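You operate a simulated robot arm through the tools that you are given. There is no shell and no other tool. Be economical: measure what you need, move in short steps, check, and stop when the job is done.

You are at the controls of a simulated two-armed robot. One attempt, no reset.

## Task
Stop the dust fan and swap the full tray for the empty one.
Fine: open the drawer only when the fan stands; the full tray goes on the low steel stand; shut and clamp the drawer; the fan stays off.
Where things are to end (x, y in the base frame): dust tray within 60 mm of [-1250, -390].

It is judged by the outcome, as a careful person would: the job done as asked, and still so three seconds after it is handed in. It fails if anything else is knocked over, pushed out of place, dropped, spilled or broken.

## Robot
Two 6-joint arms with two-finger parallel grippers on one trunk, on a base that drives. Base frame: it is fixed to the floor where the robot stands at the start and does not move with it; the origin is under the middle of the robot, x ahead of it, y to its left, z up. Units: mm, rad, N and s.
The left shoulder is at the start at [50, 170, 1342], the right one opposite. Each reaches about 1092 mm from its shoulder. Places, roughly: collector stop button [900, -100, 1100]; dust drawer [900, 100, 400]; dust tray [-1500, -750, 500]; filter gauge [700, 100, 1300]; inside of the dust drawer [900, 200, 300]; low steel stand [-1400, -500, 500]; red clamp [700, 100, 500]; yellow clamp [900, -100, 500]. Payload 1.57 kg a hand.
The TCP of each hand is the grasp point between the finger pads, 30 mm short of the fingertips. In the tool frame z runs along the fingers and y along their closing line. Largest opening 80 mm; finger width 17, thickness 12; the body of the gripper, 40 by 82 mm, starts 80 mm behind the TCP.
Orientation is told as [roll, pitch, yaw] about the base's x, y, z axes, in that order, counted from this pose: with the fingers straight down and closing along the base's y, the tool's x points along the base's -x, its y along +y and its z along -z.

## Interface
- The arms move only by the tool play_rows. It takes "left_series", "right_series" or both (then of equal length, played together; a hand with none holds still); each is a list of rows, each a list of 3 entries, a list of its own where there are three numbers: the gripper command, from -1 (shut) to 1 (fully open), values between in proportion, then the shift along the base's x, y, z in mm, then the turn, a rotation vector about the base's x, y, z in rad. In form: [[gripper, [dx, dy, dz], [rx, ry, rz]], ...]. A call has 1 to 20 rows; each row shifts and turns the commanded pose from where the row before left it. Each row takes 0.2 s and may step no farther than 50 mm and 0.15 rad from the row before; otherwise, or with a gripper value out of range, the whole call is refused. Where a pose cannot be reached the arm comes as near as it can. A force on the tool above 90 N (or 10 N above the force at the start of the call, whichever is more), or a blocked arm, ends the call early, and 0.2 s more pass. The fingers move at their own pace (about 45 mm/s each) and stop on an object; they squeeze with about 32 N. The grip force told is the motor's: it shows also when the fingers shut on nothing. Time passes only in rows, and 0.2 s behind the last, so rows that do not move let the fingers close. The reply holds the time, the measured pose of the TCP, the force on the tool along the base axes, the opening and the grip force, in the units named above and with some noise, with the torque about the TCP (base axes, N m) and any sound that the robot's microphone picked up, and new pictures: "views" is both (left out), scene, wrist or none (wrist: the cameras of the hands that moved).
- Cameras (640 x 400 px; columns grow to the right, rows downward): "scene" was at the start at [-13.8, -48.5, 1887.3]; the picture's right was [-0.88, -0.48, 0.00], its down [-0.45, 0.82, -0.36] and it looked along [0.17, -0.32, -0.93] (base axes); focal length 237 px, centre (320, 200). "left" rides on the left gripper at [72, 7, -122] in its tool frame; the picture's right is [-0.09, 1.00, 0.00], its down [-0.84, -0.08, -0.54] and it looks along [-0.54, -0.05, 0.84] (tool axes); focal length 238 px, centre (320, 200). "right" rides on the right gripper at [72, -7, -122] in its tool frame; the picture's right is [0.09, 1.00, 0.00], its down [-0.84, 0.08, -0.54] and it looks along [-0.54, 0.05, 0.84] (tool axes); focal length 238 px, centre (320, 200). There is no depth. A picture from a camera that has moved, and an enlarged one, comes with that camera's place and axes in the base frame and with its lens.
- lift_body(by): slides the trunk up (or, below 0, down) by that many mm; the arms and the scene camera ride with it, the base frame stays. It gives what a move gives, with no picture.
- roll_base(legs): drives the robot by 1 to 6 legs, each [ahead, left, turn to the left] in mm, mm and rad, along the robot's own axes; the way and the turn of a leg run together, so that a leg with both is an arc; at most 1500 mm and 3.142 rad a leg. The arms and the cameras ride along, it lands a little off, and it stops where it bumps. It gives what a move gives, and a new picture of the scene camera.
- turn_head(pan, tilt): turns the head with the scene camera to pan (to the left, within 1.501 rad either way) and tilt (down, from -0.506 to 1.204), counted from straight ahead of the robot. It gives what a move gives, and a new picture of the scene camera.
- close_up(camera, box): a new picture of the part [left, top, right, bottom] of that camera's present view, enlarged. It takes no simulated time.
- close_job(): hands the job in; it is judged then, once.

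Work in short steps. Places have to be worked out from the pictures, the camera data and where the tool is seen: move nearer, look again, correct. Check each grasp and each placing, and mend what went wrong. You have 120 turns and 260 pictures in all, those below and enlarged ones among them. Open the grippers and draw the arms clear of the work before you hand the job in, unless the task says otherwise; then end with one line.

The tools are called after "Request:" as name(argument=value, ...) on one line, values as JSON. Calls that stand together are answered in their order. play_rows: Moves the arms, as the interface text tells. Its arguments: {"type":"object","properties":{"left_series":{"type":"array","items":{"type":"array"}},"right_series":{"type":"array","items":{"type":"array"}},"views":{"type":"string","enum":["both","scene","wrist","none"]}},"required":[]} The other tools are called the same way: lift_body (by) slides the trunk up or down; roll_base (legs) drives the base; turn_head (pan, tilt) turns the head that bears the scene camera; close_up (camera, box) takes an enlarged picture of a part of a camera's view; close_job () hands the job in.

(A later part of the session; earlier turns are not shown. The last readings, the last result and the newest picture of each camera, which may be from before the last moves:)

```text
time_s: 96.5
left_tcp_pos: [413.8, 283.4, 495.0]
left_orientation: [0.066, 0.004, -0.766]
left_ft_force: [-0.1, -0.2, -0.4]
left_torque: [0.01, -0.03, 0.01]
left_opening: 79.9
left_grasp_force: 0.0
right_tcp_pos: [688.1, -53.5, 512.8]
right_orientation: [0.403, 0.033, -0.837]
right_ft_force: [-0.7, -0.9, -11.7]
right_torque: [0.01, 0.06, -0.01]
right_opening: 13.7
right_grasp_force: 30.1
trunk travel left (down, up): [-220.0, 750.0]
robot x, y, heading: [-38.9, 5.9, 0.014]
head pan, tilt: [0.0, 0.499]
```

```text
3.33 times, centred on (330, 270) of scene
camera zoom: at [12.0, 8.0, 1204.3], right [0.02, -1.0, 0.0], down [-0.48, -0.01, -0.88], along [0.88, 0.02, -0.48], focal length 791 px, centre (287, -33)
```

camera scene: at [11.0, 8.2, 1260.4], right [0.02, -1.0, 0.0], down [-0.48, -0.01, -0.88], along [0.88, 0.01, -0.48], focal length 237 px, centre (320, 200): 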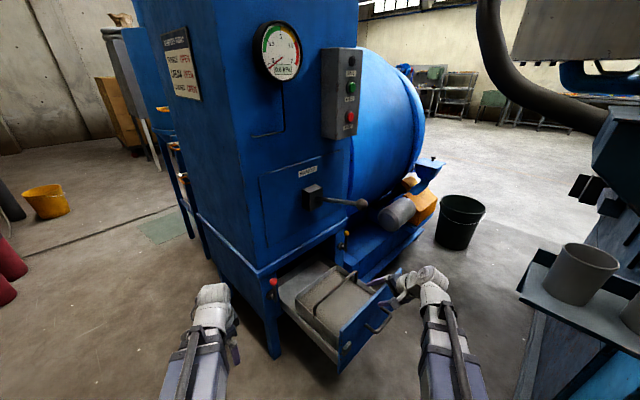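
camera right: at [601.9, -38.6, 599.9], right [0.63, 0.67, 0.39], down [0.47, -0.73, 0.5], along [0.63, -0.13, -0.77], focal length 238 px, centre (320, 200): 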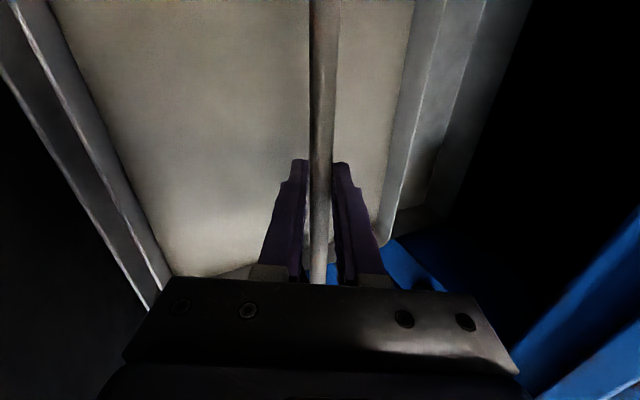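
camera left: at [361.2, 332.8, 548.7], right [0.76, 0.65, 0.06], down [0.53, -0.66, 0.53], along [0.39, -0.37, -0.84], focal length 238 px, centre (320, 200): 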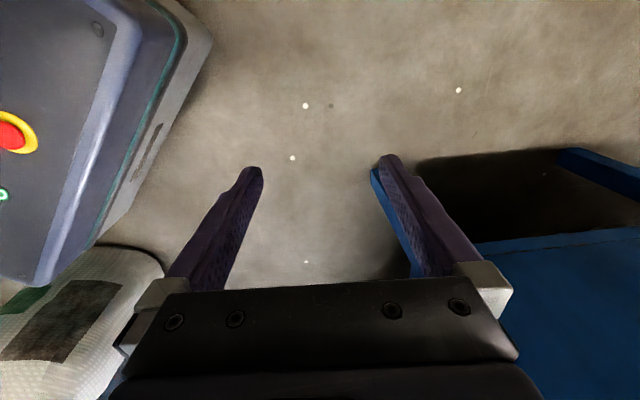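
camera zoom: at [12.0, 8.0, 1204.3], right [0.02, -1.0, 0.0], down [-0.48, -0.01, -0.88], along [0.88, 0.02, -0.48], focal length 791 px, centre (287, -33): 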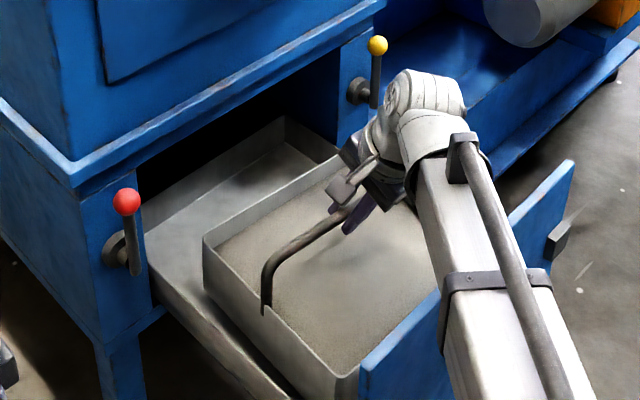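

The tray is lifted, level, 1.2 kg, well balanced. Raise 75 mm more and check clearances to the shaker lever and drawer sides.

Request:
lift_body(by=75)

Request:
turn_head(pan=0.05, tilt=0.7)

Request:
close_up(camera="scene", box=[220, 80, 460, 240])

```text
time_s: 97.6
left_tcp_pos: [415.8, 283.9, 571.1]
left_orientation: [0.063, 0.003, -0.768]
left_ft_force: [0.0, 0.1, 0.0]
left_torque: [-0.02, -0.02, -0.02]
left_opening: 79.9
left_grasp_force: 0.0
right_tcp_pos: [687.7, -52.8, 587.6]
right_orientation: [0.403, 0.031, -0.837]
right_ft_force: [0.5, 0.3, -11.4]
right_torque: [-0.01, 0.05, -0.01]
right_opening: 13.7
right_grasp_force: 30.3
trunk travel left (down, up): [-295.0, 675.0]
robot x, y, heading: [-39.2, 5.7, 0.019]
head pan, tilt: [0.0, 0.499]
```

```text
time_s: 98.3
left_tcp_pos: [414.4, 284.7, 570.5]
left_orientation: [0.065, 0.004, -0.769]
left_ft_force: [-1.0, -0.8, 0.2]
left_torque: [-0.01, -0.01, 0.05]
left_opening: 80.0
left_grasp_force: 0.1
right_tcp_pos: [688.5, -52.1, 587.3]
right_orientation: [0.405, 0.031, -0.837]
right_ft_force: [-0.6, 0.0, -11.7]
right_torque: [-0.01, 0.08, 0.01]
right_opening: 13.6
right_grasp_force: 30.0
trunk travel left (down, up): [-295.0, 675.0]
robot x, y, heading: [-41.0, 7.2, 0.012]
head pan, tilt: [0.051, 0.7]
camera scene: at [5.7, 12.2, 1261.7], right [0.07, -1.0, 0.0], down [-0.64, -0.04, -0.76], along [0.76, 0.05, -0.64], focal length 237 px, centre (320, 200)
```

scene: 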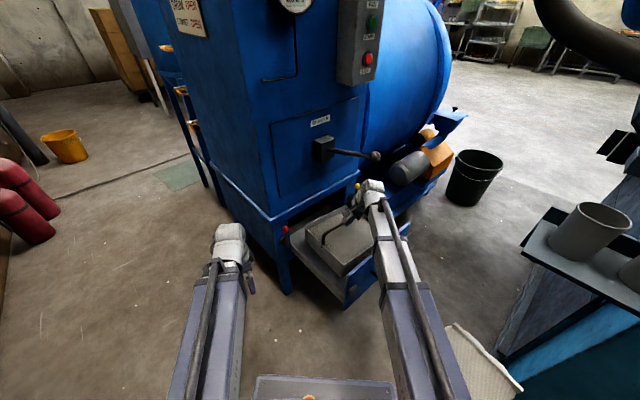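

```text
2.50 times, centred on (340, 160) of scene
camera zoom: at [5.7, 12.2, 1261.7], right [0.07, -1.0, 0.0], down [-0.64, -0.04, -0.76], along [0.76, 0.05, -0.64], focal length 593 px, centre (270, 300)
```

zoom: 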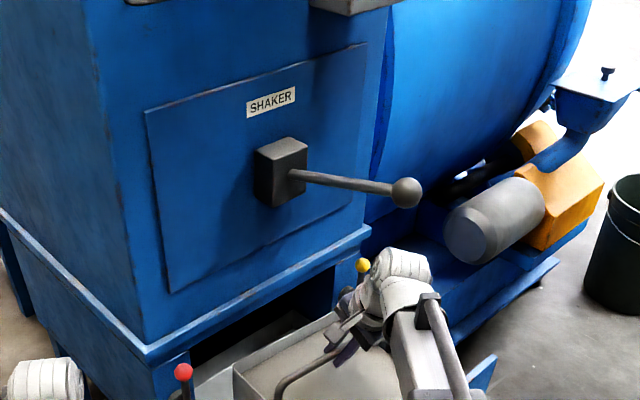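

Lever is clear above. I check the tray bottom against drawer side rims.

Request:
close_up(camera="scene", box=[260, 190, 420, 310])

```text
3.33 times, centred on (340, 250) of scene
camera zoom: at [5.7, 12.2, 1261.7], right [0.07, -1.0, 0.0], down [-0.64, -0.04, -0.76], along [0.76, 0.05, -0.64], focal length 791 px, centre (253, 33)
```

zoom: 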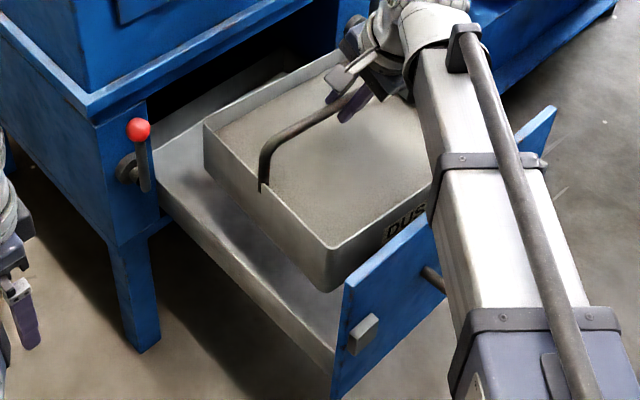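

Tray is shallow (~50 mm) and clear of the drawer sides. I move the left arm aside (+y) and shift the tray 8 mm outward, then sideways left along the face.

Request:
play_rows(left_series=[[1, [0, 40, 0], [0, 0, 0]], [1, [0, 40, 0], [0, 0, 0]], [1, [0, 40, 0], [0, 0, 0]], [1, [0, 40, 0], [0, 0, 0]], [1, [0, 40, 0], [0, 0, 0]], [1, [0, 40, 0], [0, 0, 0]]], right_series=[[-1, [-3, -3, 0], [0, 0, 0]], [-1, [-3, -3, 0], [0, 0, 0]], [-1, [-10, 10, 0], [0, 0, 0]], [-1, [-15, 15, 0], [0, 0, 0]], [-1, [-15, 15, 0], [0, 0, 0]], [-1, [-15, 15, 0], [0, 0, 0]]], views="scene")

Request:
close_up(camera="scene", box=[240, 190, 400, 310])

```text
time_s: 99.7
left_tcp_pos: [413.6, 526.5, 571.0]
left_orientation: [0.066, 0.003, -0.767]
left_ft_force: [-0.3, 0.5, 0.1]
left_torque: [0.05, 0.0, 0.03]
left_opening: 80.1
left_grasp_force: 0.1
right_tcp_pos: [627.2, -3.3, 587.6]
right_orientation: [0.403, 0.031, -0.837]
right_ft_force: [-0.3, 0.4, -11.9]
right_torque: [0.03, 0.05, -0.01]
right_opening: 13.8
right_grasp_force: 29.9
trunk travel left (down, up): [-295.0, 675.0]
robot x, y, heading: [-39.1, 7.3, 0.018]
head pan, tilt: [0.051, 0.7]
camera scene: at [5.7, 12.1, 1261.7], right [0.07, -1.0, 0.0], down [-0.64, -0.04, -0.76], along [0.76, 0.05, -0.64], focal length 237 px, centre (320, 200)
```

scene: 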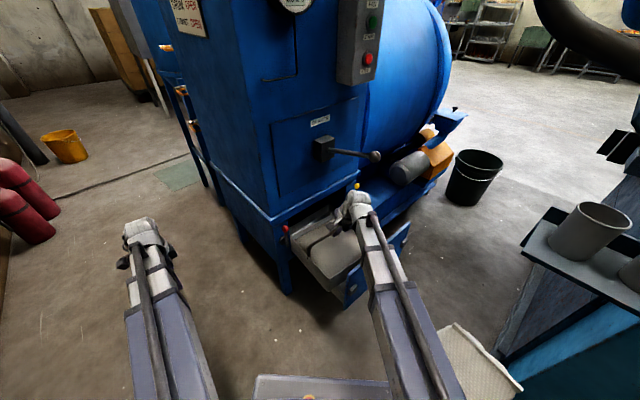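

```text
3.33 times, centred on (320, 250) of scene
camera zoom: at [5.7, 12.1, 1261.7], right [0.07, -1.0, 0.0], down [-0.64, -0.04, -0.76], along [0.76, 0.05, -0.64], focal length 791 px, centre (320, 33)
```

zoom: 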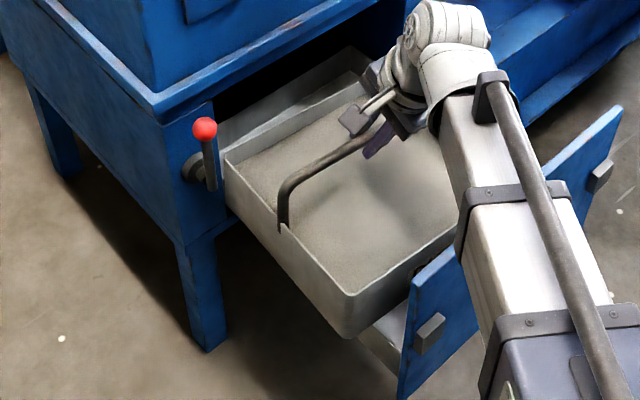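

Gap to the red lever looks ~20–30 mm. Another 4 mm outward and continue left, checking midway.

Request:
play_rows(right_series=[[-1, [-3, -3, 0], [0, 0, 0]], [-1, [-12, 12, 0], [0, 0, 0]], [-1, [-15, 15, 0], [0, 0, 0]], [-1, [-15, 15, 0], [0, 0, 0]], [-1, [-15, 15, 0], [0, 0, 0]]], views="none")

Request:
close_up(camera="scene", box=[220, 190, 400, 310])

```text
time_s: 100.9
left_tcp_pos: [414.3, 524.8, 570.5]
left_orientation: [0.064, 0.003, -0.768]
left_ft_force: [-0.4, -0.4, 0.9]
left_torque: [-0.02, 0.0, -0.01]
left_opening: 80.0
left_grasp_force: 0.1
right_tcp_pos: [569.2, 52.4, 587.9]
right_orientation: [0.405, 0.031, -0.838]
right_ft_force: [-0.5, 0.4, -12.1]
right_torque: [0.01, 0.09, 0.01]
right_opening: 13.5
right_grasp_force: 30.9
trunk travel left (down, up): [-295.0, 675.0]
robot x, y, heading: [-46.4, 7.4, 0.016]
head pan, tilt: [0.051, 0.7]
```

```text
3.33 times, centred on (310, 250) of scene
camera zoom: at [5.6, 12.3, 1261.7], right [0.07, -1.0, 0.0], down [-0.64, -0.04, -0.76], along [0.76, 0.05, -0.64], focal length 791 px, centre (353, 33)
```

zoom: 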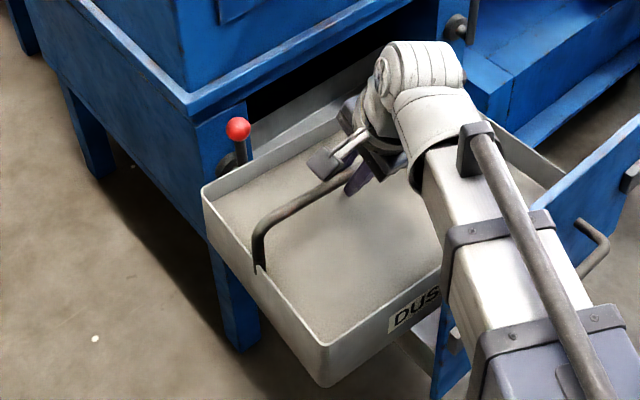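

Clear so far. The remaining ~180 mm sideways I do with the base.

Request:
roll_base(legs=[[-130, 130, 0]])

```text
time_s: 102.5
left_tcp_pos: [279.5, 656.2, 571.3]
left_orientation: [0.063, 0.006, -0.763]
left_ft_force: [-0.1, -0.9, 0.7]
left_torque: [0.01, -0.03, 0.01]
left_opening: 79.9
left_grasp_force: 0.1
right_tcp_pos: [435.0, 182.5, 588.1]
right_orientation: [0.406, 0.032, -0.834]
right_ft_force: [-0.3, -1.2, -11.5]
right_torque: [0.03, 0.07, 0.01]
right_opening: 13.9
right_grasp_force: 30.3
trunk travel left (down, up): [-295.0, 675.0]
robot x, y, heading: [-176.2, 134.2, 0.021]
head pan, tilt: [0.051, 0.7]
camera scene: at [-127.7, 141.4, 1261.7], right [0.07, -1.0, 0.0], down [-0.64, -0.05, -0.76], along [0.76, 0.05, -0.64], focal length 237 px, centre (320, 200)
```

scene: 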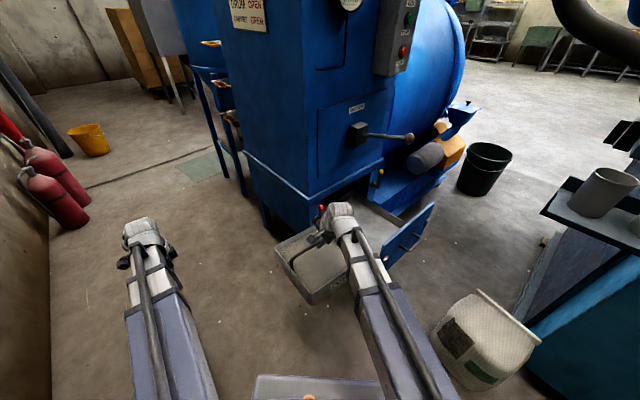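

Tray is out over free floor. Before driving to the stand behind me, I look to both sides/back and tuck the left arm in.

Request:
play_rows(left_series=[[1, [0, -40, 0], [0, 0, 0.13]], [1, [0, -40, 0], [0, 0, 0.13]], [1, [0, -40, 0], [0, 0, 0.13]], [1, [0, 0, 0], [0, 0, 0.13]], [1, [0, 0, 0], [0, 0, 0.13]]], views="none")

Request:
turn_head(pan=1.5, tilt=0.5)

Request:
turn_head(pan=-1.5, tilt=0.5)

```text
time_s: 103.7
left_tcp_pos: [279.5, 538.6, 570.1]
left_orientation: [0.063, 0.005, -0.113]
left_ft_force: [0.5, 0.1, -0.2]
left_torque: [0.03, -0.01, 0.02]
left_opening: 80.0
left_grasp_force: 0.2
right_tcp_pos: [435.3, 183.0, 586.6]
right_orientation: [0.404, 0.031, -0.834]
right_ft_force: [-0.9, -0.2, -11.5]
right_torque: [0.03, 0.1, 0.01]
right_opening: 13.6
right_grasp_force: 30.5
trunk travel left (down, up): [-295.0, 675.0]
robot x, y, heading: [-173.8, 136.6, 0.024]
head pan, tilt: [0.051, 0.7]
```

```text
time_s: 105.2
left_tcp_pos: [279.7, 538.5, 569.7]
left_orientation: [0.065, 0.004, -0.115]
left_ft_force: [0.0, 0.2, -0.2]
left_torque: [0.02, 0.02, -0.03]
left_opening: 80.3
left_grasp_force: 0.0
right_tcp_pos: [434.8, 183.6, 588.3]
right_orientation: [0.404, 0.032, -0.833]
right_ft_force: [-0.6, -0.2, -10.9]
right_torque: [0.04, 0.09, 0.02]
right_opening: 13.5
right_grasp_force: 30.3
trunk travel left (down, up): [-295.0, 675.0]
robot x, y, heading: [-174.1, 135.8, 0.021]
head pan, tilt: [1.499, 0.499]
camera scene: at [-207.8, 226.3, 1279.4], right [1.0, -0.05, 0.0], down [-0.03, -0.48, -0.88], along [0.04, 0.88, -0.48], focal length 237 px, centre (320, 200)
```

scene: 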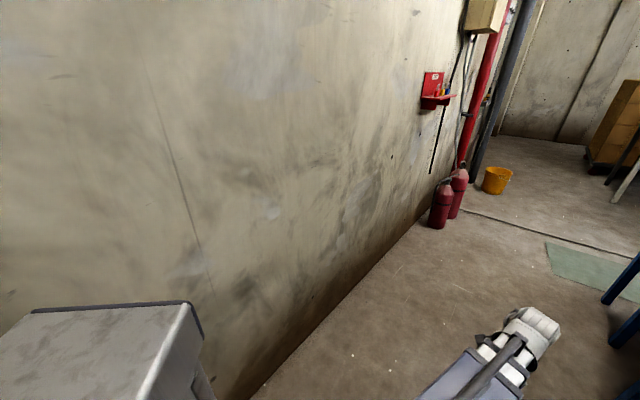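

```text
time_s: 107.8
left_tcp_pos: [278.6, 537.3, 569.5]
left_orientation: [0.065, 0.003, -0.115]
left_ft_force: [-0.5, -0.7, 0.2]
left_torque: [-0.01, 0.01, 0.01]
left_opening: 80.1
left_grasp_force: 0.0
right_tcp_pos: [435.6, 184.8, 587.8]
right_orientation: [0.405, 0.032, -0.835]
right_ft_force: [0.2, -0.4, -12.9]
right_torque: [-0.06, 0.08, 0.0]
right_opening: 13.7
right_grasp_force: 30.3
trunk travel left (down, up): [-295.0, 675.0]
robot x, y, heading: [-172.1, 132.4, 0.022]
head pan, tilt: [-1.499, 0.499]
camera scene: at [-204.1, 44.9, 1279.5], right [-1.0, -0.09, 0.0], down [-0.04, 0.48, -0.88], along [0.08, -0.87, -0.48], focal length 237 px, centre (320, 200)
```

scene: 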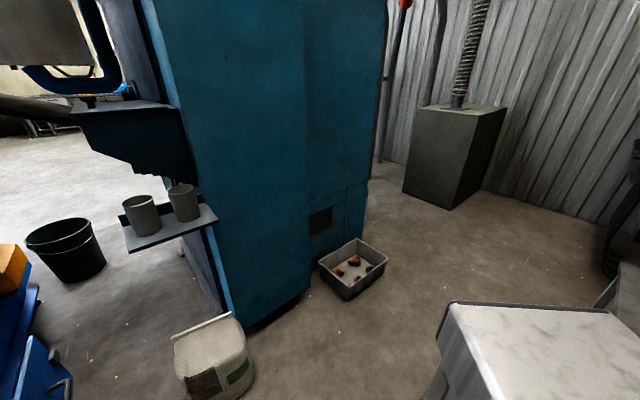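

The wall runs diagonally on my left/back, the right side floor is open. I raise the load a bit, back away diagonally and turn right partway, then look.

Request:
lift_body(by=150)

Request:
roll_base(legs=[[-250, -200, 0], [0, 0, -1.4]])

Request:
turn_head(pan=-1.2, tilt=0.5)

```text
time_s: 109.6
left_tcp_pos: [279.4, 537.7, 720.2]
left_orientation: [0.064, 0.004, -0.114]
left_ft_force: [-0.6, 0.0, -0.2]
left_torque: [0.04, -0.04, 0.01]
left_opening: 80.2
left_grasp_force: 0.0
right_tcp_pos: [435.6, 182.8, 738.7]
right_orientation: [0.405, 0.032, -0.834]
right_ft_force: [-0.4, 0.9, -12.1]
right_torque: [0.0, 0.07, 0.0]
right_opening: 13.5
right_grasp_force: 29.9
trunk travel left (down, up): [-445.0, 525.0]
robot x, y, heading: [-171.9, 133.3, 0.02]
head pan, tilt: [-1.499, 0.499]
```

```text
time_s: 111.1
left_tcp_pos: [189.0, 431.4, 720.6]
left_orientation: [0.066, 0.003, -0.141]
left_ft_force: [0.3, -0.2, -0.5]
left_torque: [-0.02, 0.01, 0.01]
left_opening: 79.8
left_grasp_force: 0.0
right_tcp_pos: [335.3, 73.7, 737.5]
right_orientation: [0.401, 0.029, -0.863]
right_ft_force: [-1.0, -0.2, -11.0]
right_torque: [0.01, 0.04, -0.05]
right_opening: 13.5
right_grasp_force: 30.5
trunk travel left (down, up): [-445.0, 525.0]
robot x, y, heading: [-272.1, 37.7, -0.005]
head pan, tilt: [-1.499, 0.499]
stopped in leg 1: the robot was blocked; the commanded pose is now the measured one
camera scene: at [-308.1, -47.4, 1429.5], right [-1.0, -0.06, 0.0], down [-0.03, 0.48, -0.88], along [0.06, -0.88, -0.48], focal length 237 px, centre (320, 200)
```

scene: 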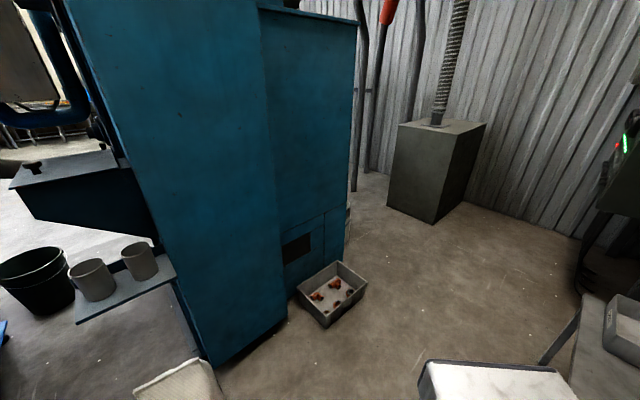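

```text
time_s: 111.9
left_tcp_pos: [189.0, 432.7, 719.6]
left_orientation: [0.064, 0.001, -0.141]
left_ft_force: [-0.1, 0.7, -0.5]
left_torque: [-0.01, 0.0, 0.02]
left_opening: 80.2
left_grasp_force: 0.0
right_tcp_pos: [335.9, 73.6, 738.0]
right_orientation: [0.404, 0.031, -0.86]
right_ft_force: [0.6, 0.0, -11.1]
right_torque: [0.03, 0.02, -0.01]
right_opening: 13.6
right_grasp_force: 30.4
trunk travel left (down, up): [-445.0, 525.0]
robot x, y, heading: [-271.2, 41.3, -0.003]
head pan, tilt: [-1.201, 0.499]
camera scene: at [-281.1, -42.0, 1429.4], right [-0.94, -0.35, 0.0], down [-0.17, 0.45, -0.88], along [0.31, -0.82, -0.48], focal length 237 px, centre (320, 200)
```

scene: 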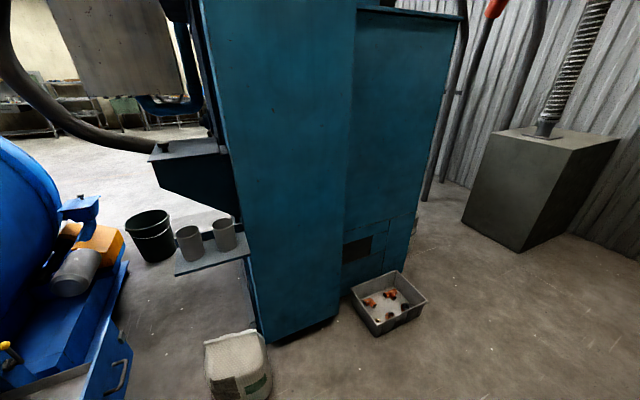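

Blocked after ~140 mm – something right behind. I step sideways to the right (open floor seen) a bit forward of contact, then look at what is behind.

Request:
roll_base(legs=[[30, -280, 0]])

Request:
turn_head(pan=-1.5, tilt=0.75)

```text
time_s: 113.9
left_tcp_pos: [217.5, 153.9, 721.4]
left_orientation: [0.066, 0.004, -0.142]
left_ft_force: [-0.3, 0.5, -0.4]
left_torque: [0.04, 0.03, -0.03]
left_opening: 79.8
left_grasp_force: 0.0
right_tcp_pos: [365.2, -205.0, 738.8]
right_orientation: [0.404, 0.033, -0.861]
right_ft_force: [-0.2, -0.2, -10.6]
right_torque: [0.02, 0.05, -0.03]
right_opening: 13.7
right_grasp_force: 29.7
trunk travel left (down, up): [-445.0, 525.0]
robot x, y, heading: [-241.5, -239.0, -0.007]
head pan, tilt: [-1.201, 0.499]
camera scene: at [-252.6, -320.7, 1429.4], right [-0.93, -0.36, 0.0], down [-0.17, 0.45, -0.88], along [0.31, -0.82, -0.48], focal length 237 px, centre (320, 200)
```

scene: 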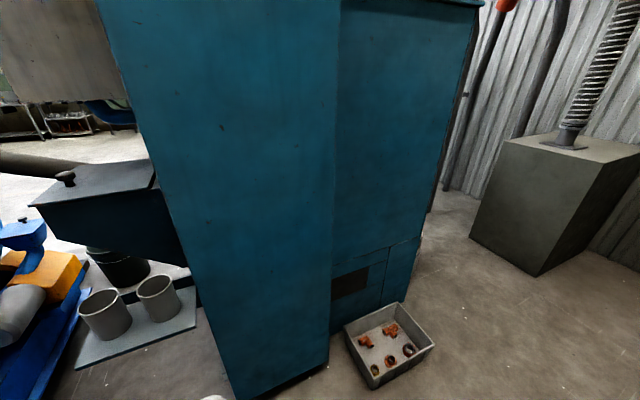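

```text
time_s: 114.7
left_tcp_pos: [218.5, 153.0, 721.0]
left_orientation: [0.064, 0.004, -0.141]
left_ft_force: [-0.4, -0.7, -0.1]
left_torque: [0.04, 0.02, 0.01]
left_opening: 80.2
left_grasp_force: 0.0
right_tcp_pos: [364.3, -204.1, 738.7]
right_orientation: [0.404, 0.032, -0.862]
right_ft_force: [-0.2, 0.1, -11.6]
right_torque: [0.06, 0.09, 0.01]
right_opening: 13.6
right_grasp_force: 30.3
trunk travel left (down, up): [-445.0, 525.0]
robot x, y, heading: [-247.0, -234.7, -0.009]
head pan, tilt: [-1.499, 0.75]
camera scene: at [-279.4, -318.2, 1407.6], right [-1.0, -0.07, 0.0], down [-0.05, 0.68, -0.73], along [0.05, -0.73, -0.68], focal length 237 px, centre (320, 200)
```

scene: 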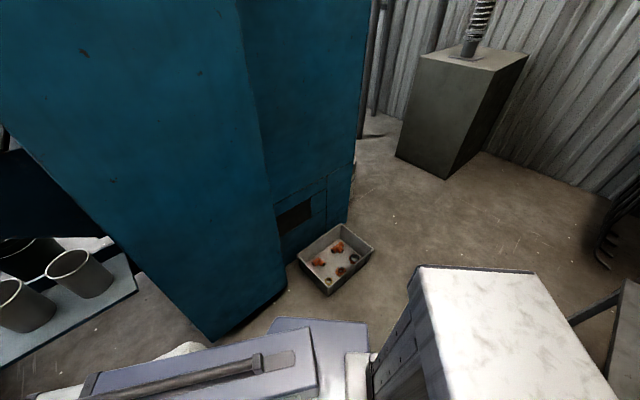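

Floor to the right-rear looks open up to the stand (x ≲ -1190). I drive diagonally back-right, then turn right to face it.

Request:
roll_base(legs=[[-150, -300, 0]])

```text
time_s: 116.9
left_tcp_pos: [67.2, -131.0, 720.2]
left_orientation: [0.064, 0.004, -0.138]
left_ft_force: [-0.2, 0.4, 0.1]
left_torque: [0.02, 0.03, -0.03]
left_opening: 80.0
left_grasp_force: 0.2
right_tcp_pos: [208.3, -478.9, 738.7]
right_orientation: [0.401, 0.041, -0.84]
right_ft_force: [-3.8, 3.0, -14.1]
right_torque: [-0.16, -0.49, -0.3]
right_opening: 13.6
right_grasp_force: 30.7
trunk travel left (down, up): [-445.0, 525.0]
robot x, y, heading: [-396.9, -522.3, -0.002]
head pan, tilt: [-1.499, 0.75]
stopped in leg 1: the force on the tool passed its limit at 111 N (the readings are from after the stop); the commanded pose is now the measured one
camera scene: at [-429.3, -604.1, 1407.6], right [-1.0, -0.07, 0.0], down [-0.05, 0.68, -0.73], along [0.05, -0.73, -0.68], focal length 237 px, centre (320, 200)
```

scene: 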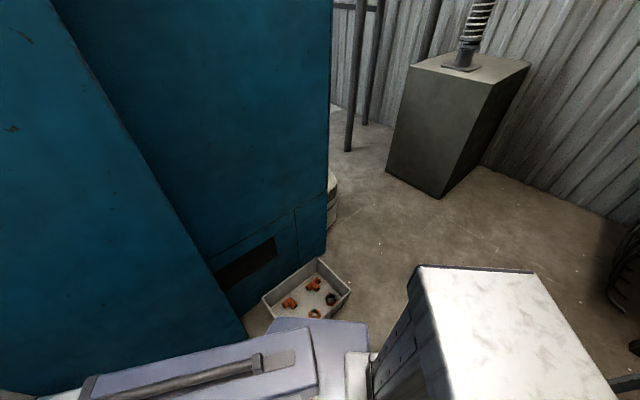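

The tray touched the teal machine at the end of that leg. I move off at once and check the tray.

Request:
roll_base(legs=[[-60, 60, 0]])

Request:
turn_head(pan=-0.3, tilt=0.9)

Request:
close_up(camera="right", box=[0, 0, 640, 400])

```text
time_s: 118.0
left_tcp_pos: [7.1, -71.0, 720.8]
left_orientation: [0.065, 0.001, -0.135]
left_ft_force: [0.3, 0.4, -0.2]
left_torque: [-0.01, 0.04, -0.01]
left_opening: 80.2
left_grasp_force: 0.0
right_tcp_pos: [148.7, -417.6, 738.5]
right_orientation: [0.405, 0.041, -0.84]
right_ft_force: [0.3, -0.2, -12.8]
right_torque: [0.06, 0.06, -0.01]
right_opening: 13.7
right_grasp_force: 30.0
trunk travel left (down, up): [-445.0, 525.0]
robot x, y, heading: [-455.2, -464.7, -0.002]
head pan, tilt: [-1.499, 0.75]
camera scene: at [-489.3, -544.4, 1407.5], right [-1.0, -0.07, 0.0], down [-0.05, 0.68, -0.73], along [0.05, -0.73, -0.68], focal length 237 px, centre (320, 200)
```

scene: 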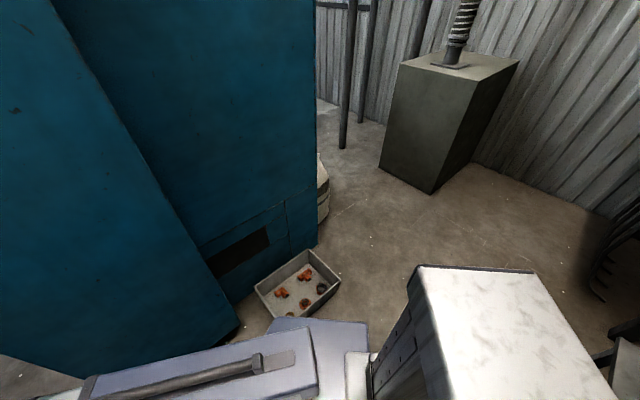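

```text
time_s: 119.4
left_tcp_pos: [7.2, -71.6, 719.3]
left_orientation: [0.065, 0.003, -0.135]
left_ft_force: [1.2, 0.7, 0.0]
left_torque: [0.01, 0.01, 0.03]
left_opening: 80.0
left_grasp_force: 0.0
right_tcp_pos: [149.4, -419.6, 738.4]
right_orientation: [0.403, 0.043, -0.84]
right_ft_force: [1.2, -0.1, -11.5]
right_torque: [0.05, 0.05, 0.01]
right_opening: 13.8
right_grasp_force: 30.2
trunk travel left (down, up): [-445.0, 525.0]
robot x, y, heading: [-455.9, -460.1, -0.003]
head pan, tilt: [-0.3, 0.901]
camera scene: at [-422.7, -484.5, 1395.5], right [-0.3, -0.95, 0.0], down [-0.75, 0.23, -0.62], along [0.59, -0.19, -0.78], focal length 237 px, centre (320, 200)
```

scene: 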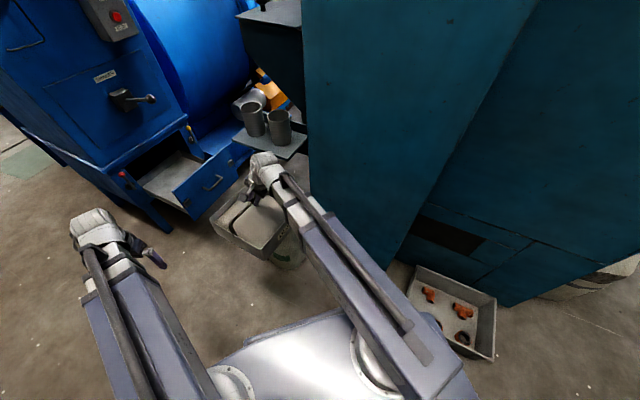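

```text
1.00 times, centred on (320, 200) of right (not enlarged: the box is as wide or as high as the picture)
camera zoom: at [64.8, -405.3, 849.8], right [0.63, 0.67, 0.39], down [0.47, -0.73, 0.49], along [0.62, -0.13, -0.78], focal length 238 px, centre (320, 200)
```

zoom: 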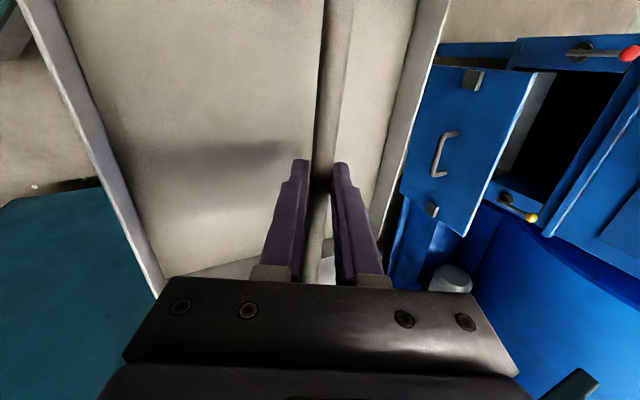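

Tray is level, unspilled; the drawer and cups unaffected. There is more room to turn left (wall ~820 mm off), so I turn left in stages, looking as I go.

Request:
roll_base(legs=[[0, 0, 0.9]])

Request:
turn_head(pan=1.3, tilt=0.6)

```text
time_s: 122.1
left_tcp_pos: [-467.7, 143.5, 719.1]
left_orientation: [0.065, 0.003, 0.749]
left_ft_force: [0.3, -0.1, 0.8]
left_torque: [0.02, 0.0, 0.0]
left_opening: 80.0
left_grasp_force: 0.1
right_tcp_pos: [-108.5, 31.9, 737.9]
right_orientation: [0.403, 0.041, 0.046]
right_ft_force: [-0.1, 0.0, -12.2]
right_torque: [-0.01, 0.05, 0.0]
right_opening: 13.7
right_grasp_force: 30.0
trunk travel left (down, up): [-445.0, 525.0]
robot x, y, heading: [-459.3, -462.4, 0.884]
head pan, tilt: [-0.3, 0.901]
camera scene: at [-417.5, -450.7, 1395.5], right [0.55, -0.83, 0.0], down [-0.65, -0.43, -0.62], along [0.52, 0.34, -0.78], focal length 237 px, centre (320, 200)
```

scene: 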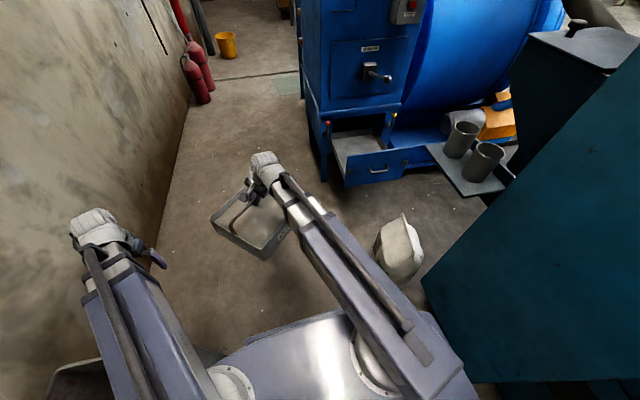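

```text
time_s: 123.7
left_tcp_pos: [-467.5, 142.2, 719.5]
left_orientation: [0.064, 0.004, 0.749]
left_ft_force: [-0.6, 0.8, -0.2]
left_torque: [0.01, 0.02, 0.02]
left_opening: 80.3
left_grasp_force: 0.1
right_tcp_pos: [-106.1, 32.1, 738.2]
right_orientation: [0.404, 0.043, 0.045]
right_ft_force: [0.1, 0.2, -11.5]
right_torque: [-0.05, 0.06, -0.02]
right_opening: 13.3
right_grasp_force: 30.2
trunk travel left (down, up): [-445.0, 525.0]
robot x, y, heading: [-456.2, -464.1, 0.884]
head pan, tilt: [1.3, 0.6]
camera scene: at [-531.4, -420.0, 1420.3], right [0.82, 0.57, 0.0], down [0.32, -0.46, -0.82], along [-0.47, 0.67, -0.57], focal length 237 px, centre (320, 200)
```

scene: 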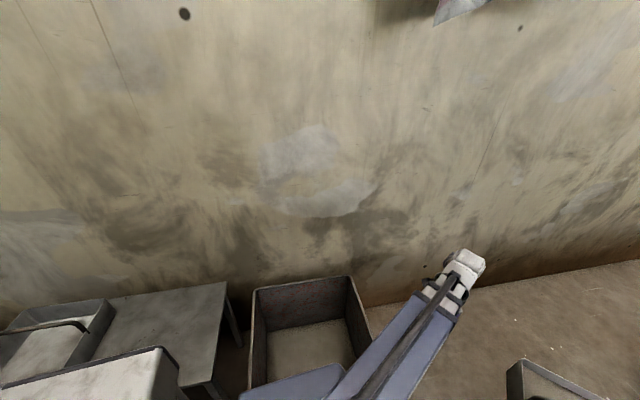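

Now I see the layout: wall at 45°, a bin (what blocked me), and the low stand with the empty tray at its far-left part; stand top runs from ≈(-1259,-125)/(-992,-371) toward (-.7,-.7), top z≈500. I back off to ≈(-793,-789) and then face the stand (heading 135°).

Request:
roll_base(legs=[[-465, 54, 0]])

Request:
roll_base(legs=[[0, 0, 0.75]])

Request:
turn_head(pan=0.7, tilt=0.7)

```text
time_s: 126.5
left_tcp_pos: [-800.0, -173.8, 720.3]
left_orientation: [0.065, 0.004, 0.748]
left_ft_force: [0.6, 0.7, -0.3]
left_torque: [0.02, 0.0, 0.02]
left_opening: 80.0
left_grasp_force: 0.0
right_tcp_pos: [-439.0, -283.3, 738.2]
right_orientation: [0.403, 0.04, 0.044]
right_ft_force: [0.5, 0.4, -12.5]
right_torque: [-0.01, 0.02, 0.0]
right_opening: 13.8
right_grasp_force: 29.9
trunk travel left (down, up): [-445.0, 525.0]
robot x, y, heading: [-791.5, -778.9, 0.886]
head pan, tilt: [1.3, 0.6]
camera scene: at [-864.8, -737.2, 1420.4], right [0.82, 0.58, 0.0], down [0.32, -0.46, -0.82], along [-0.47, 0.67, -0.57], focal length 237 px, centre (320, 200)
```

scene: 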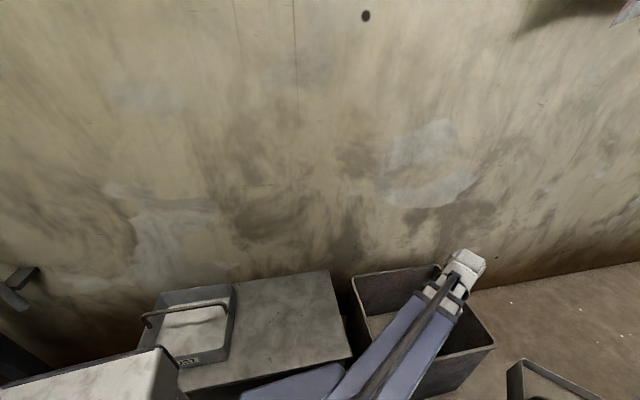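

```text
time_s: 128.8
left_tcp_pos: [-1199.2, -335.0, 720.8]
left_orientation: [0.065, 0.004, 1.473]
left_ft_force: [0.0, -0.7, 0.0]
left_torque: [0.01, -0.01, 0.0]
left_opening: 80.0
left_grasp_force: 0.0
right_tcp_pos: [-855.4, -176.4, 737.6]
right_orientation: [0.404, 0.042, 0.772]
right_ft_force: [-0.8, 0.2, -11.4]
right_torque: [-0.04, 0.0, 0.03]
right_opening: 13.5
right_grasp_force: 30.0
trunk travel left (down, up): [-445.0, 525.0]
robot x, y, heading: [-791.4, -782.2, 1.608]
head pan, tilt: [1.3, 0.6]
camera scene: at [-873.6, -797.9, 1420.4], right [0.23, 0.97, 0.0], down [0.55, -0.13, -0.82], along [-0.8, 0.19, -0.57], focal length 237 px, centre (320, 200)
```

scene: 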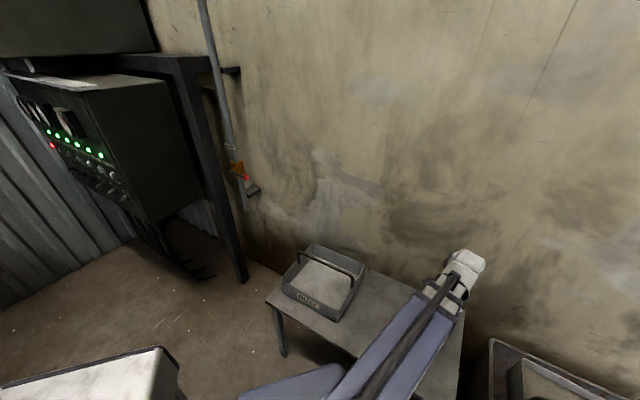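

```text
time_s: 129.8
left_tcp_pos: [-1198.4, -333.0, 720.5]
left_orientation: [0.066, 0.003, 1.474]
left_ft_force: [0.7, -0.1, 0.6]
left_torque: [0.01, 0.02, 0.02]
left_opening: 80.0
left_grasp_force: 0.1
right_tcp_pos: [-855.8, -177.1, 738.7]
right_orientation: [0.404, 0.042, 0.773]
right_ft_force: [0.5, 0.9, -11.3]
right_torque: [-0.07, 0.03, 0.01]
right_opening: 13.6
right_grasp_force: 30.6
trunk travel left (down, up): [-445.0, 525.0]
robot x, y, heading: [-791.1, -780.7, 1.608]
head pan, tilt: [0.7, 0.7]
camera scene: at [-844.8, -755.5, 1411.7], right [0.74, 0.67, 0.0], down [0.43, -0.48, -0.76], along [-0.51, 0.57, -0.64], focal length 237 px, centre (320, 200)
```

scene: 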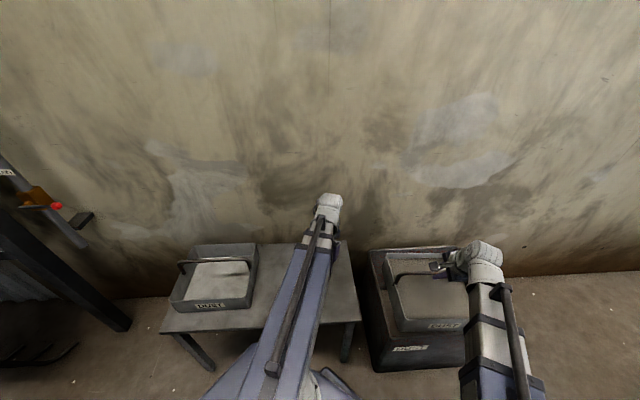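

The free half of the stand is right where the target lies; empty tray is on its left half. Turning to heading 135° brings the held tray to ≈(-1248,-382) – right over the target. I turn, then yaw the hand back by 45° to align the tray with the stand.

Request:
roll_base(legs=[[0, 0, 0.75]])

Request:
play_rows(right_series=[[-1, [0, 0, 0], [0, 0, -0.125]], [-1, [0, 0, 0], [0, 0, -0.125]], [-1, [0, 0, 0], [0, 0, -0.125]], [-1, [0, 0, 0], [0, 0, -0.125]], [-1, [0, 0, 0], [0, 0, -0.125]], [-1, [0, 0, 0], [0, 0, -0.125]], [-1, [0, 0, 0], [0, 0, 0]]], views="wrist")

Request:
turn_head(pan=0.0, tilt=0.8)

```text
time_s: 132.2
left_tcp_pos: [-1391.7, -736.3, 720.8]
left_orientation: [0.065, 0.004, 2.227]
left_ft_force: [0.8, 0.3, 0.4]
left_torque: [0.01, 0.02, 0.01]
left_opening: 79.9
left_grasp_force: 0.0
right_tcp_pos: [-1249.4, -386.7, 738.0]
right_orientation: [0.405, 0.041, 1.524]
right_ft_force: [0.4, 0.2, -12.3]
right_torque: [-0.06, -0.03, 0.0]
right_opening: 13.4
right_grasp_force: 30.4
trunk travel left (down, up): [-445.0, 525.0]
robot x, y, heading: [-787.2, -777.1, 2.362]
head pan, tilt: [0.7, 0.7]
camera scene: at [-845.9, -800.0, 1411.7], right [0.08, 1.0, 0.0], down [0.64, -0.05, -0.76], along [-0.76, 0.06, -0.64], focal length 237 px, centre (320, 200)
```

scene: 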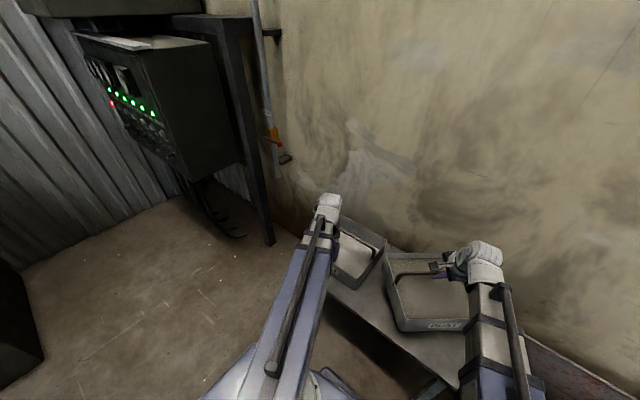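

```text
time_s: 133.8
left_tcp_pos: [-1392.9, -734.5, 719.7]
left_orientation: [0.065, 0.004, 2.227]
left_ft_force: [0.5, 0.1, -0.6]
left_torque: [0.02, -0.01, -0.02]
left_opening: 80.1
left_grasp_force: 0.1
right_tcp_pos: [-1249.8, -386.8, 738.2]
right_orientation: [0.402, 0.042, 0.774]
right_ft_force: [-1.1, -0.2, -11.3]
right_torque: [-0.08, -0.02, 0.01]
right_opening: 13.4
right_grasp_force: 30.2
trunk travel left (down, up): [-445.0, 525.0]
robot x, y, heading: [-787.7, -776.5, 2.359]
head pan, tilt: [0.7, 0.7]
camera right: at [-1259.7, -472.7, 849.8], right [-0.69, 0.6, 0.39], down [0.71, 0.5, 0.49], along [0.1, 0.62, -0.78], focal length 238 px, centre (320, 200)
```

right: 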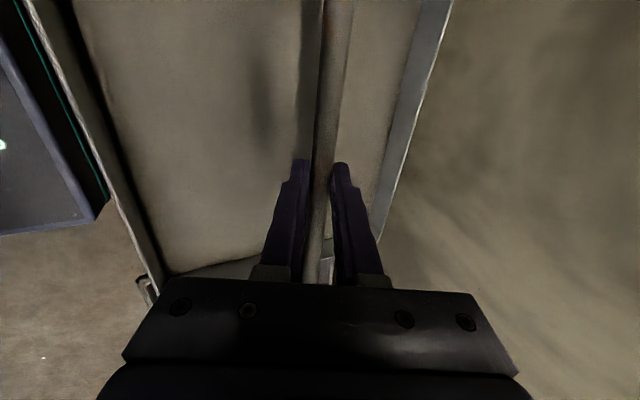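

```text
time_s: 134.9
left_tcp_pos: [-1392.2, -735.7, 720.4]
left_orientation: [0.066, 0.002, 2.227]
left_ft_force: [0.5, 0.4, 0.7]
left_torque: [-0.01, 0.01, 0.02]
left_opening: 80.0
left_grasp_force: 0.1
right_tcp_pos: [-1249.2, -387.7, 737.7]
right_orientation: [0.403, 0.041, 0.775]
right_ft_force: [0.3, 1.4, -12.4]
right_torque: [-0.07, -0.02, 0.01]
right_opening: 13.6
right_grasp_force: 29.9
trunk travel left (down, up): [-445.0, 525.0]
robot x, y, heading: [-786.1, -777.2, 2.365]
head pan, tilt: [0.0, 0.799]
camera scene: at [-818.6, -750.1, 1403.5], right [0.7, 0.71, 0.0], down [0.51, -0.5, -0.7], along [-0.5, 0.49, -0.72], focal length 237 px, centre (320, 200)
```

scene: 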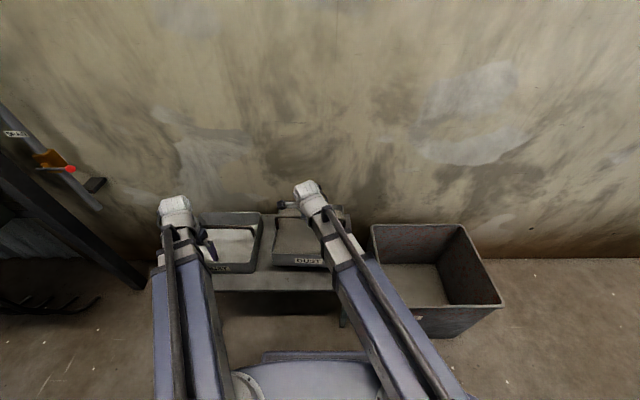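

The tray hangs over the target within a few mm. I draw the left hand back from the stand, then lower in stages.

Request:
play_rows(left_series=[[1, [30, -30, 0], [0, 0, 0]], [1, [30, -30, 0], [0, 0, 0]], [1, [30, -30, 0], [0, 0, 0]]], views="none")

Request:
lift_body(by=-95)

Request:
close_up(camera="scene", box=[140, 170, 400, 330])

```text
time_s: 135.7
left_tcp_pos: [-1358.0, -815.2, 719.5]
left_orientation: [0.061, 0.006, 2.226]
left_ft_force: [0.4, 0.1, 0.0]
left_torque: [0.02, 0.01, 0.02]
left_opening: 80.0
left_grasp_force: 0.0
left hand out of reach, approached as far as the arm can: row 2, 3
right_tcp_pos: [-1248.1, -386.8, 738.0]
right_orientation: [0.403, 0.042, 0.774]
right_ft_force: [-0.5, 0.0, -12.3]
right_torque: [-0.08, 0.0, -0.02]
right_opening: 13.8
right_grasp_force: 30.1
trunk travel left (down, up): [-445.0, 525.0]
robot x, y, heading: [-787.4, -776.2, 2.363]
head pan, tilt: [0.0, 0.799]
```

```text
time_s: 137.0
left_tcp_pos: [-1357.7, -815.4, 625.5]
left_orientation: [0.064, 0.005, 2.229]
left_ft_force: [-0.6, 0.2, 0.3]
left_torque: [0.0, 0.0, -0.02]
left_opening: 80.1
left_grasp_force: 0.1
right_tcp_pos: [-1249.6, -385.8, 642.8]
right_orientation: [0.405, 0.043, 0.775]
right_ft_force: [-9.6, 11.7, 10.5]
right_torque: [-0.5, -0.36, 0.12]
right_opening: 13.5
right_grasp_force: 30.5
trunk travel left (down, up): [-350.0, 620.0]
robot x, y, heading: [-787.9, -778.2, 2.361]
head pan, tilt: [0.0, 0.799]
```

```text
2.46 times, centred on (270, 250) of scene
camera zoom: at [-817.5, -750.8, 1308.3], right [0.7, 0.71, 0.0], down [0.51, -0.5, -0.7], along [-0.5, 0.49, -0.72], focal length 584 px, centre (443, 77)
```

zoom: 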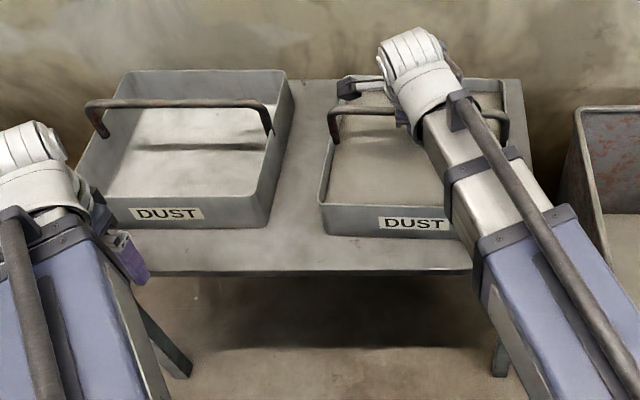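

The tray is on the stand (stand top ≈ z 532). I relieve 2 mm and open the gripper, then lift away along the fingers.

Request:
lift_body(by=2)

Request:
play_rows(right_series=[[0.7, [0, 0, 0], [0, 0, 0]], [0.7, [0, 0, 0], [0, 0, 0]], [0.7, [0, 0, 0], [0, 0, 0]], [0.7, [0, 0, 0], [0, 0, 0]]], views="wrist")

```text
time_s: 137.5
left_tcp_pos: [-1356.6, -813.9, 627.4]
left_orientation: [0.063, 0.005, 2.227]
left_ft_force: [0.3, -0.5, 0.1]
left_torque: [0.02, -0.02, -0.04]
left_opening: 79.9
left_grasp_force: 0.0
right_tcp_pos: [-1248.8, -388.6, 645.1]
right_orientation: [0.399, 0.043, 0.774]
right_ft_force: [0.1, -0.1, -11.4]
right_torque: [0.0, 0.14, 0.0]
right_opening: 13.3
right_grasp_force: 30.3
trunk travel left (down, up): [-352.0, 618.0]
robot x, y, heading: [-788.3, -780.3, 2.364]
head pan, tilt: [0.0, 0.799]
```

```text
time_s: 138.5
left_tcp_pos: [-1357.4, -814.8, 627.8]
left_orientation: [0.063, 0.004, 2.226]
left_ft_force: [-1.3, 0.5, -0.8]
left_torque: [0.01, 0.01, 0.03]
left_opening: 80.2
left_grasp_force: 0.1
right_tcp_pos: [-1248.7, -387.3, 644.7]
right_orientation: [0.402, 0.042, 0.775]
right_ft_force: [0.1, -0.5, 0.0]
right_torque: [0.0, -0.01, 0.0]
right_opening: 67.9
right_grasp_force: 0.1
trunk travel left (down, up): [-352.0, 618.0]
robot x, y, heading: [-787.3, -779.4, 2.36]
head pan, tilt: [0.0, 0.799]
camera right: at [-1259.2, -472.9, 757.2], right [-0.69, 0.6, 0.39], down [0.71, 0.5, 0.49], along [0.1, 0.62, -0.77], focal length 238 px, centre (320, 200)
```

right: 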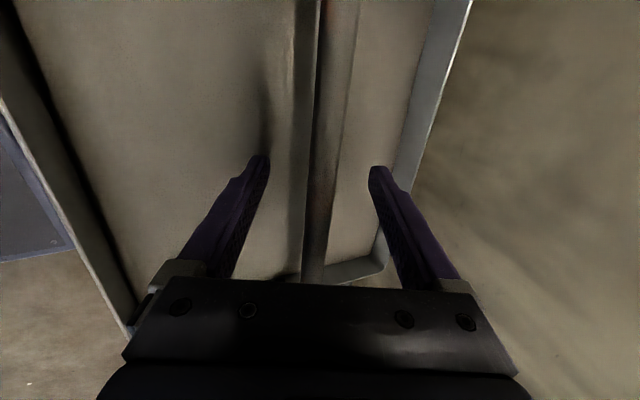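

Released; force is zero. I lift clear vertically and check the full tray's position.

Request:
lift_body(by=120)

Request:
roll_base(legs=[[0, 320, 0]])

Request:
close_up(camera="right", box=[0, 0, 640, 400])

```text
time_s: 140.0
left_tcp_pos: [-1357.3, -815.0, 746.6]
left_orientation: [0.063, 0.005, 2.226]
left_ft_force: [-0.1, 0.0, -0.4]
left_torque: [0.0, 0.01, -0.02]
left_opening: 80.0
left_grasp_force: 0.0
right_tcp_pos: [-1248.9, -386.1, 765.6]
right_orientation: [0.404, 0.042, 0.775]
right_ft_force: [-1.2, -0.5, 0.8]
right_torque: [0.02, -0.04, 0.02]
right_opening: 67.9
right_grasp_force: 0.1
trunk travel left (down, up): [-472.0, 498.0]
robot x, y, heading: [-787.8, -781.5, 2.36]
head pan, tilt: [0.0, 0.799]
```

```text
time_s: 142.2
left_tcp_pos: [-1584.3, -1054.5, 748.0]
left_orientation: [0.063, 0.005, 2.239]
left_ft_force: [0.1, 0.0, -0.5]
left_torque: [-0.01, -0.03, 0.03]
left_opening: 79.9
left_grasp_force: 0.0
right_tcp_pos: [-1481.5, -625.6, 765.4]
right_orientation: [0.403, 0.043, 0.785]
right_ft_force: [0.3, -0.1, 0.5]
right_torque: [0.03, 0.01, 0.0]
right_opening: 67.9
right_grasp_force: 0.0
trunk travel left (down, up): [-472.0, 498.0]
robot x, y, heading: [-1016.5, -1014.0, 2.375]
head pan, tilt: [0.0, 0.799]
camera scene: at [-1045.8, -983.8, 1430.5], right [0.69, 0.72, 0.0], down [0.52, -0.5, -0.7], along [-0.5, 0.48, -0.72], focal length 237 px, centre (320, 200)
```

scene: 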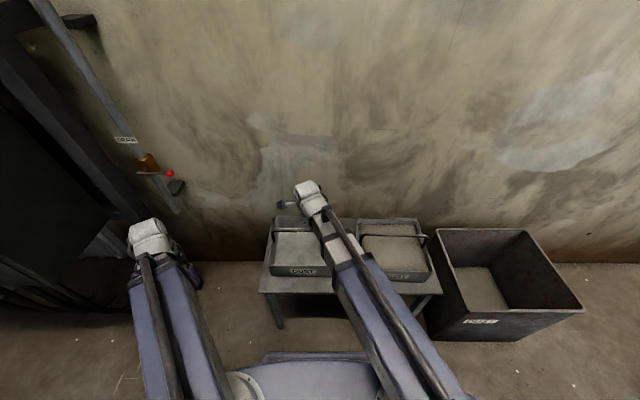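

```text
1.00 times, centred on (320, 200) of right (not enlarged: the box is as wide or as high as the picture)
camera zoom: at [-1490.2, -711.2, 877.1], right [-0.7, 0.59, 0.39], down [0.71, 0.51, 0.49], along [0.09, 0.63, -0.77], focal length 238 px, centre (320, 200)
```

zoom: 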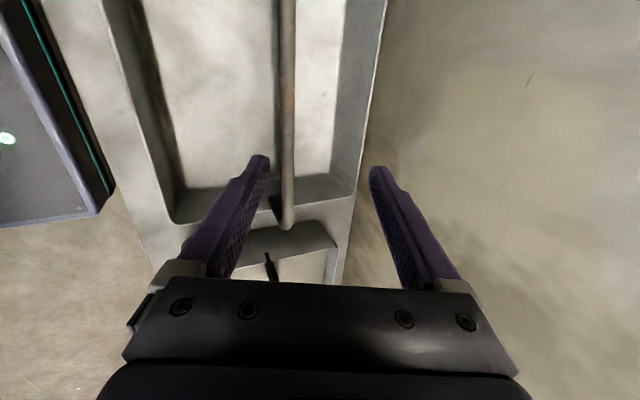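

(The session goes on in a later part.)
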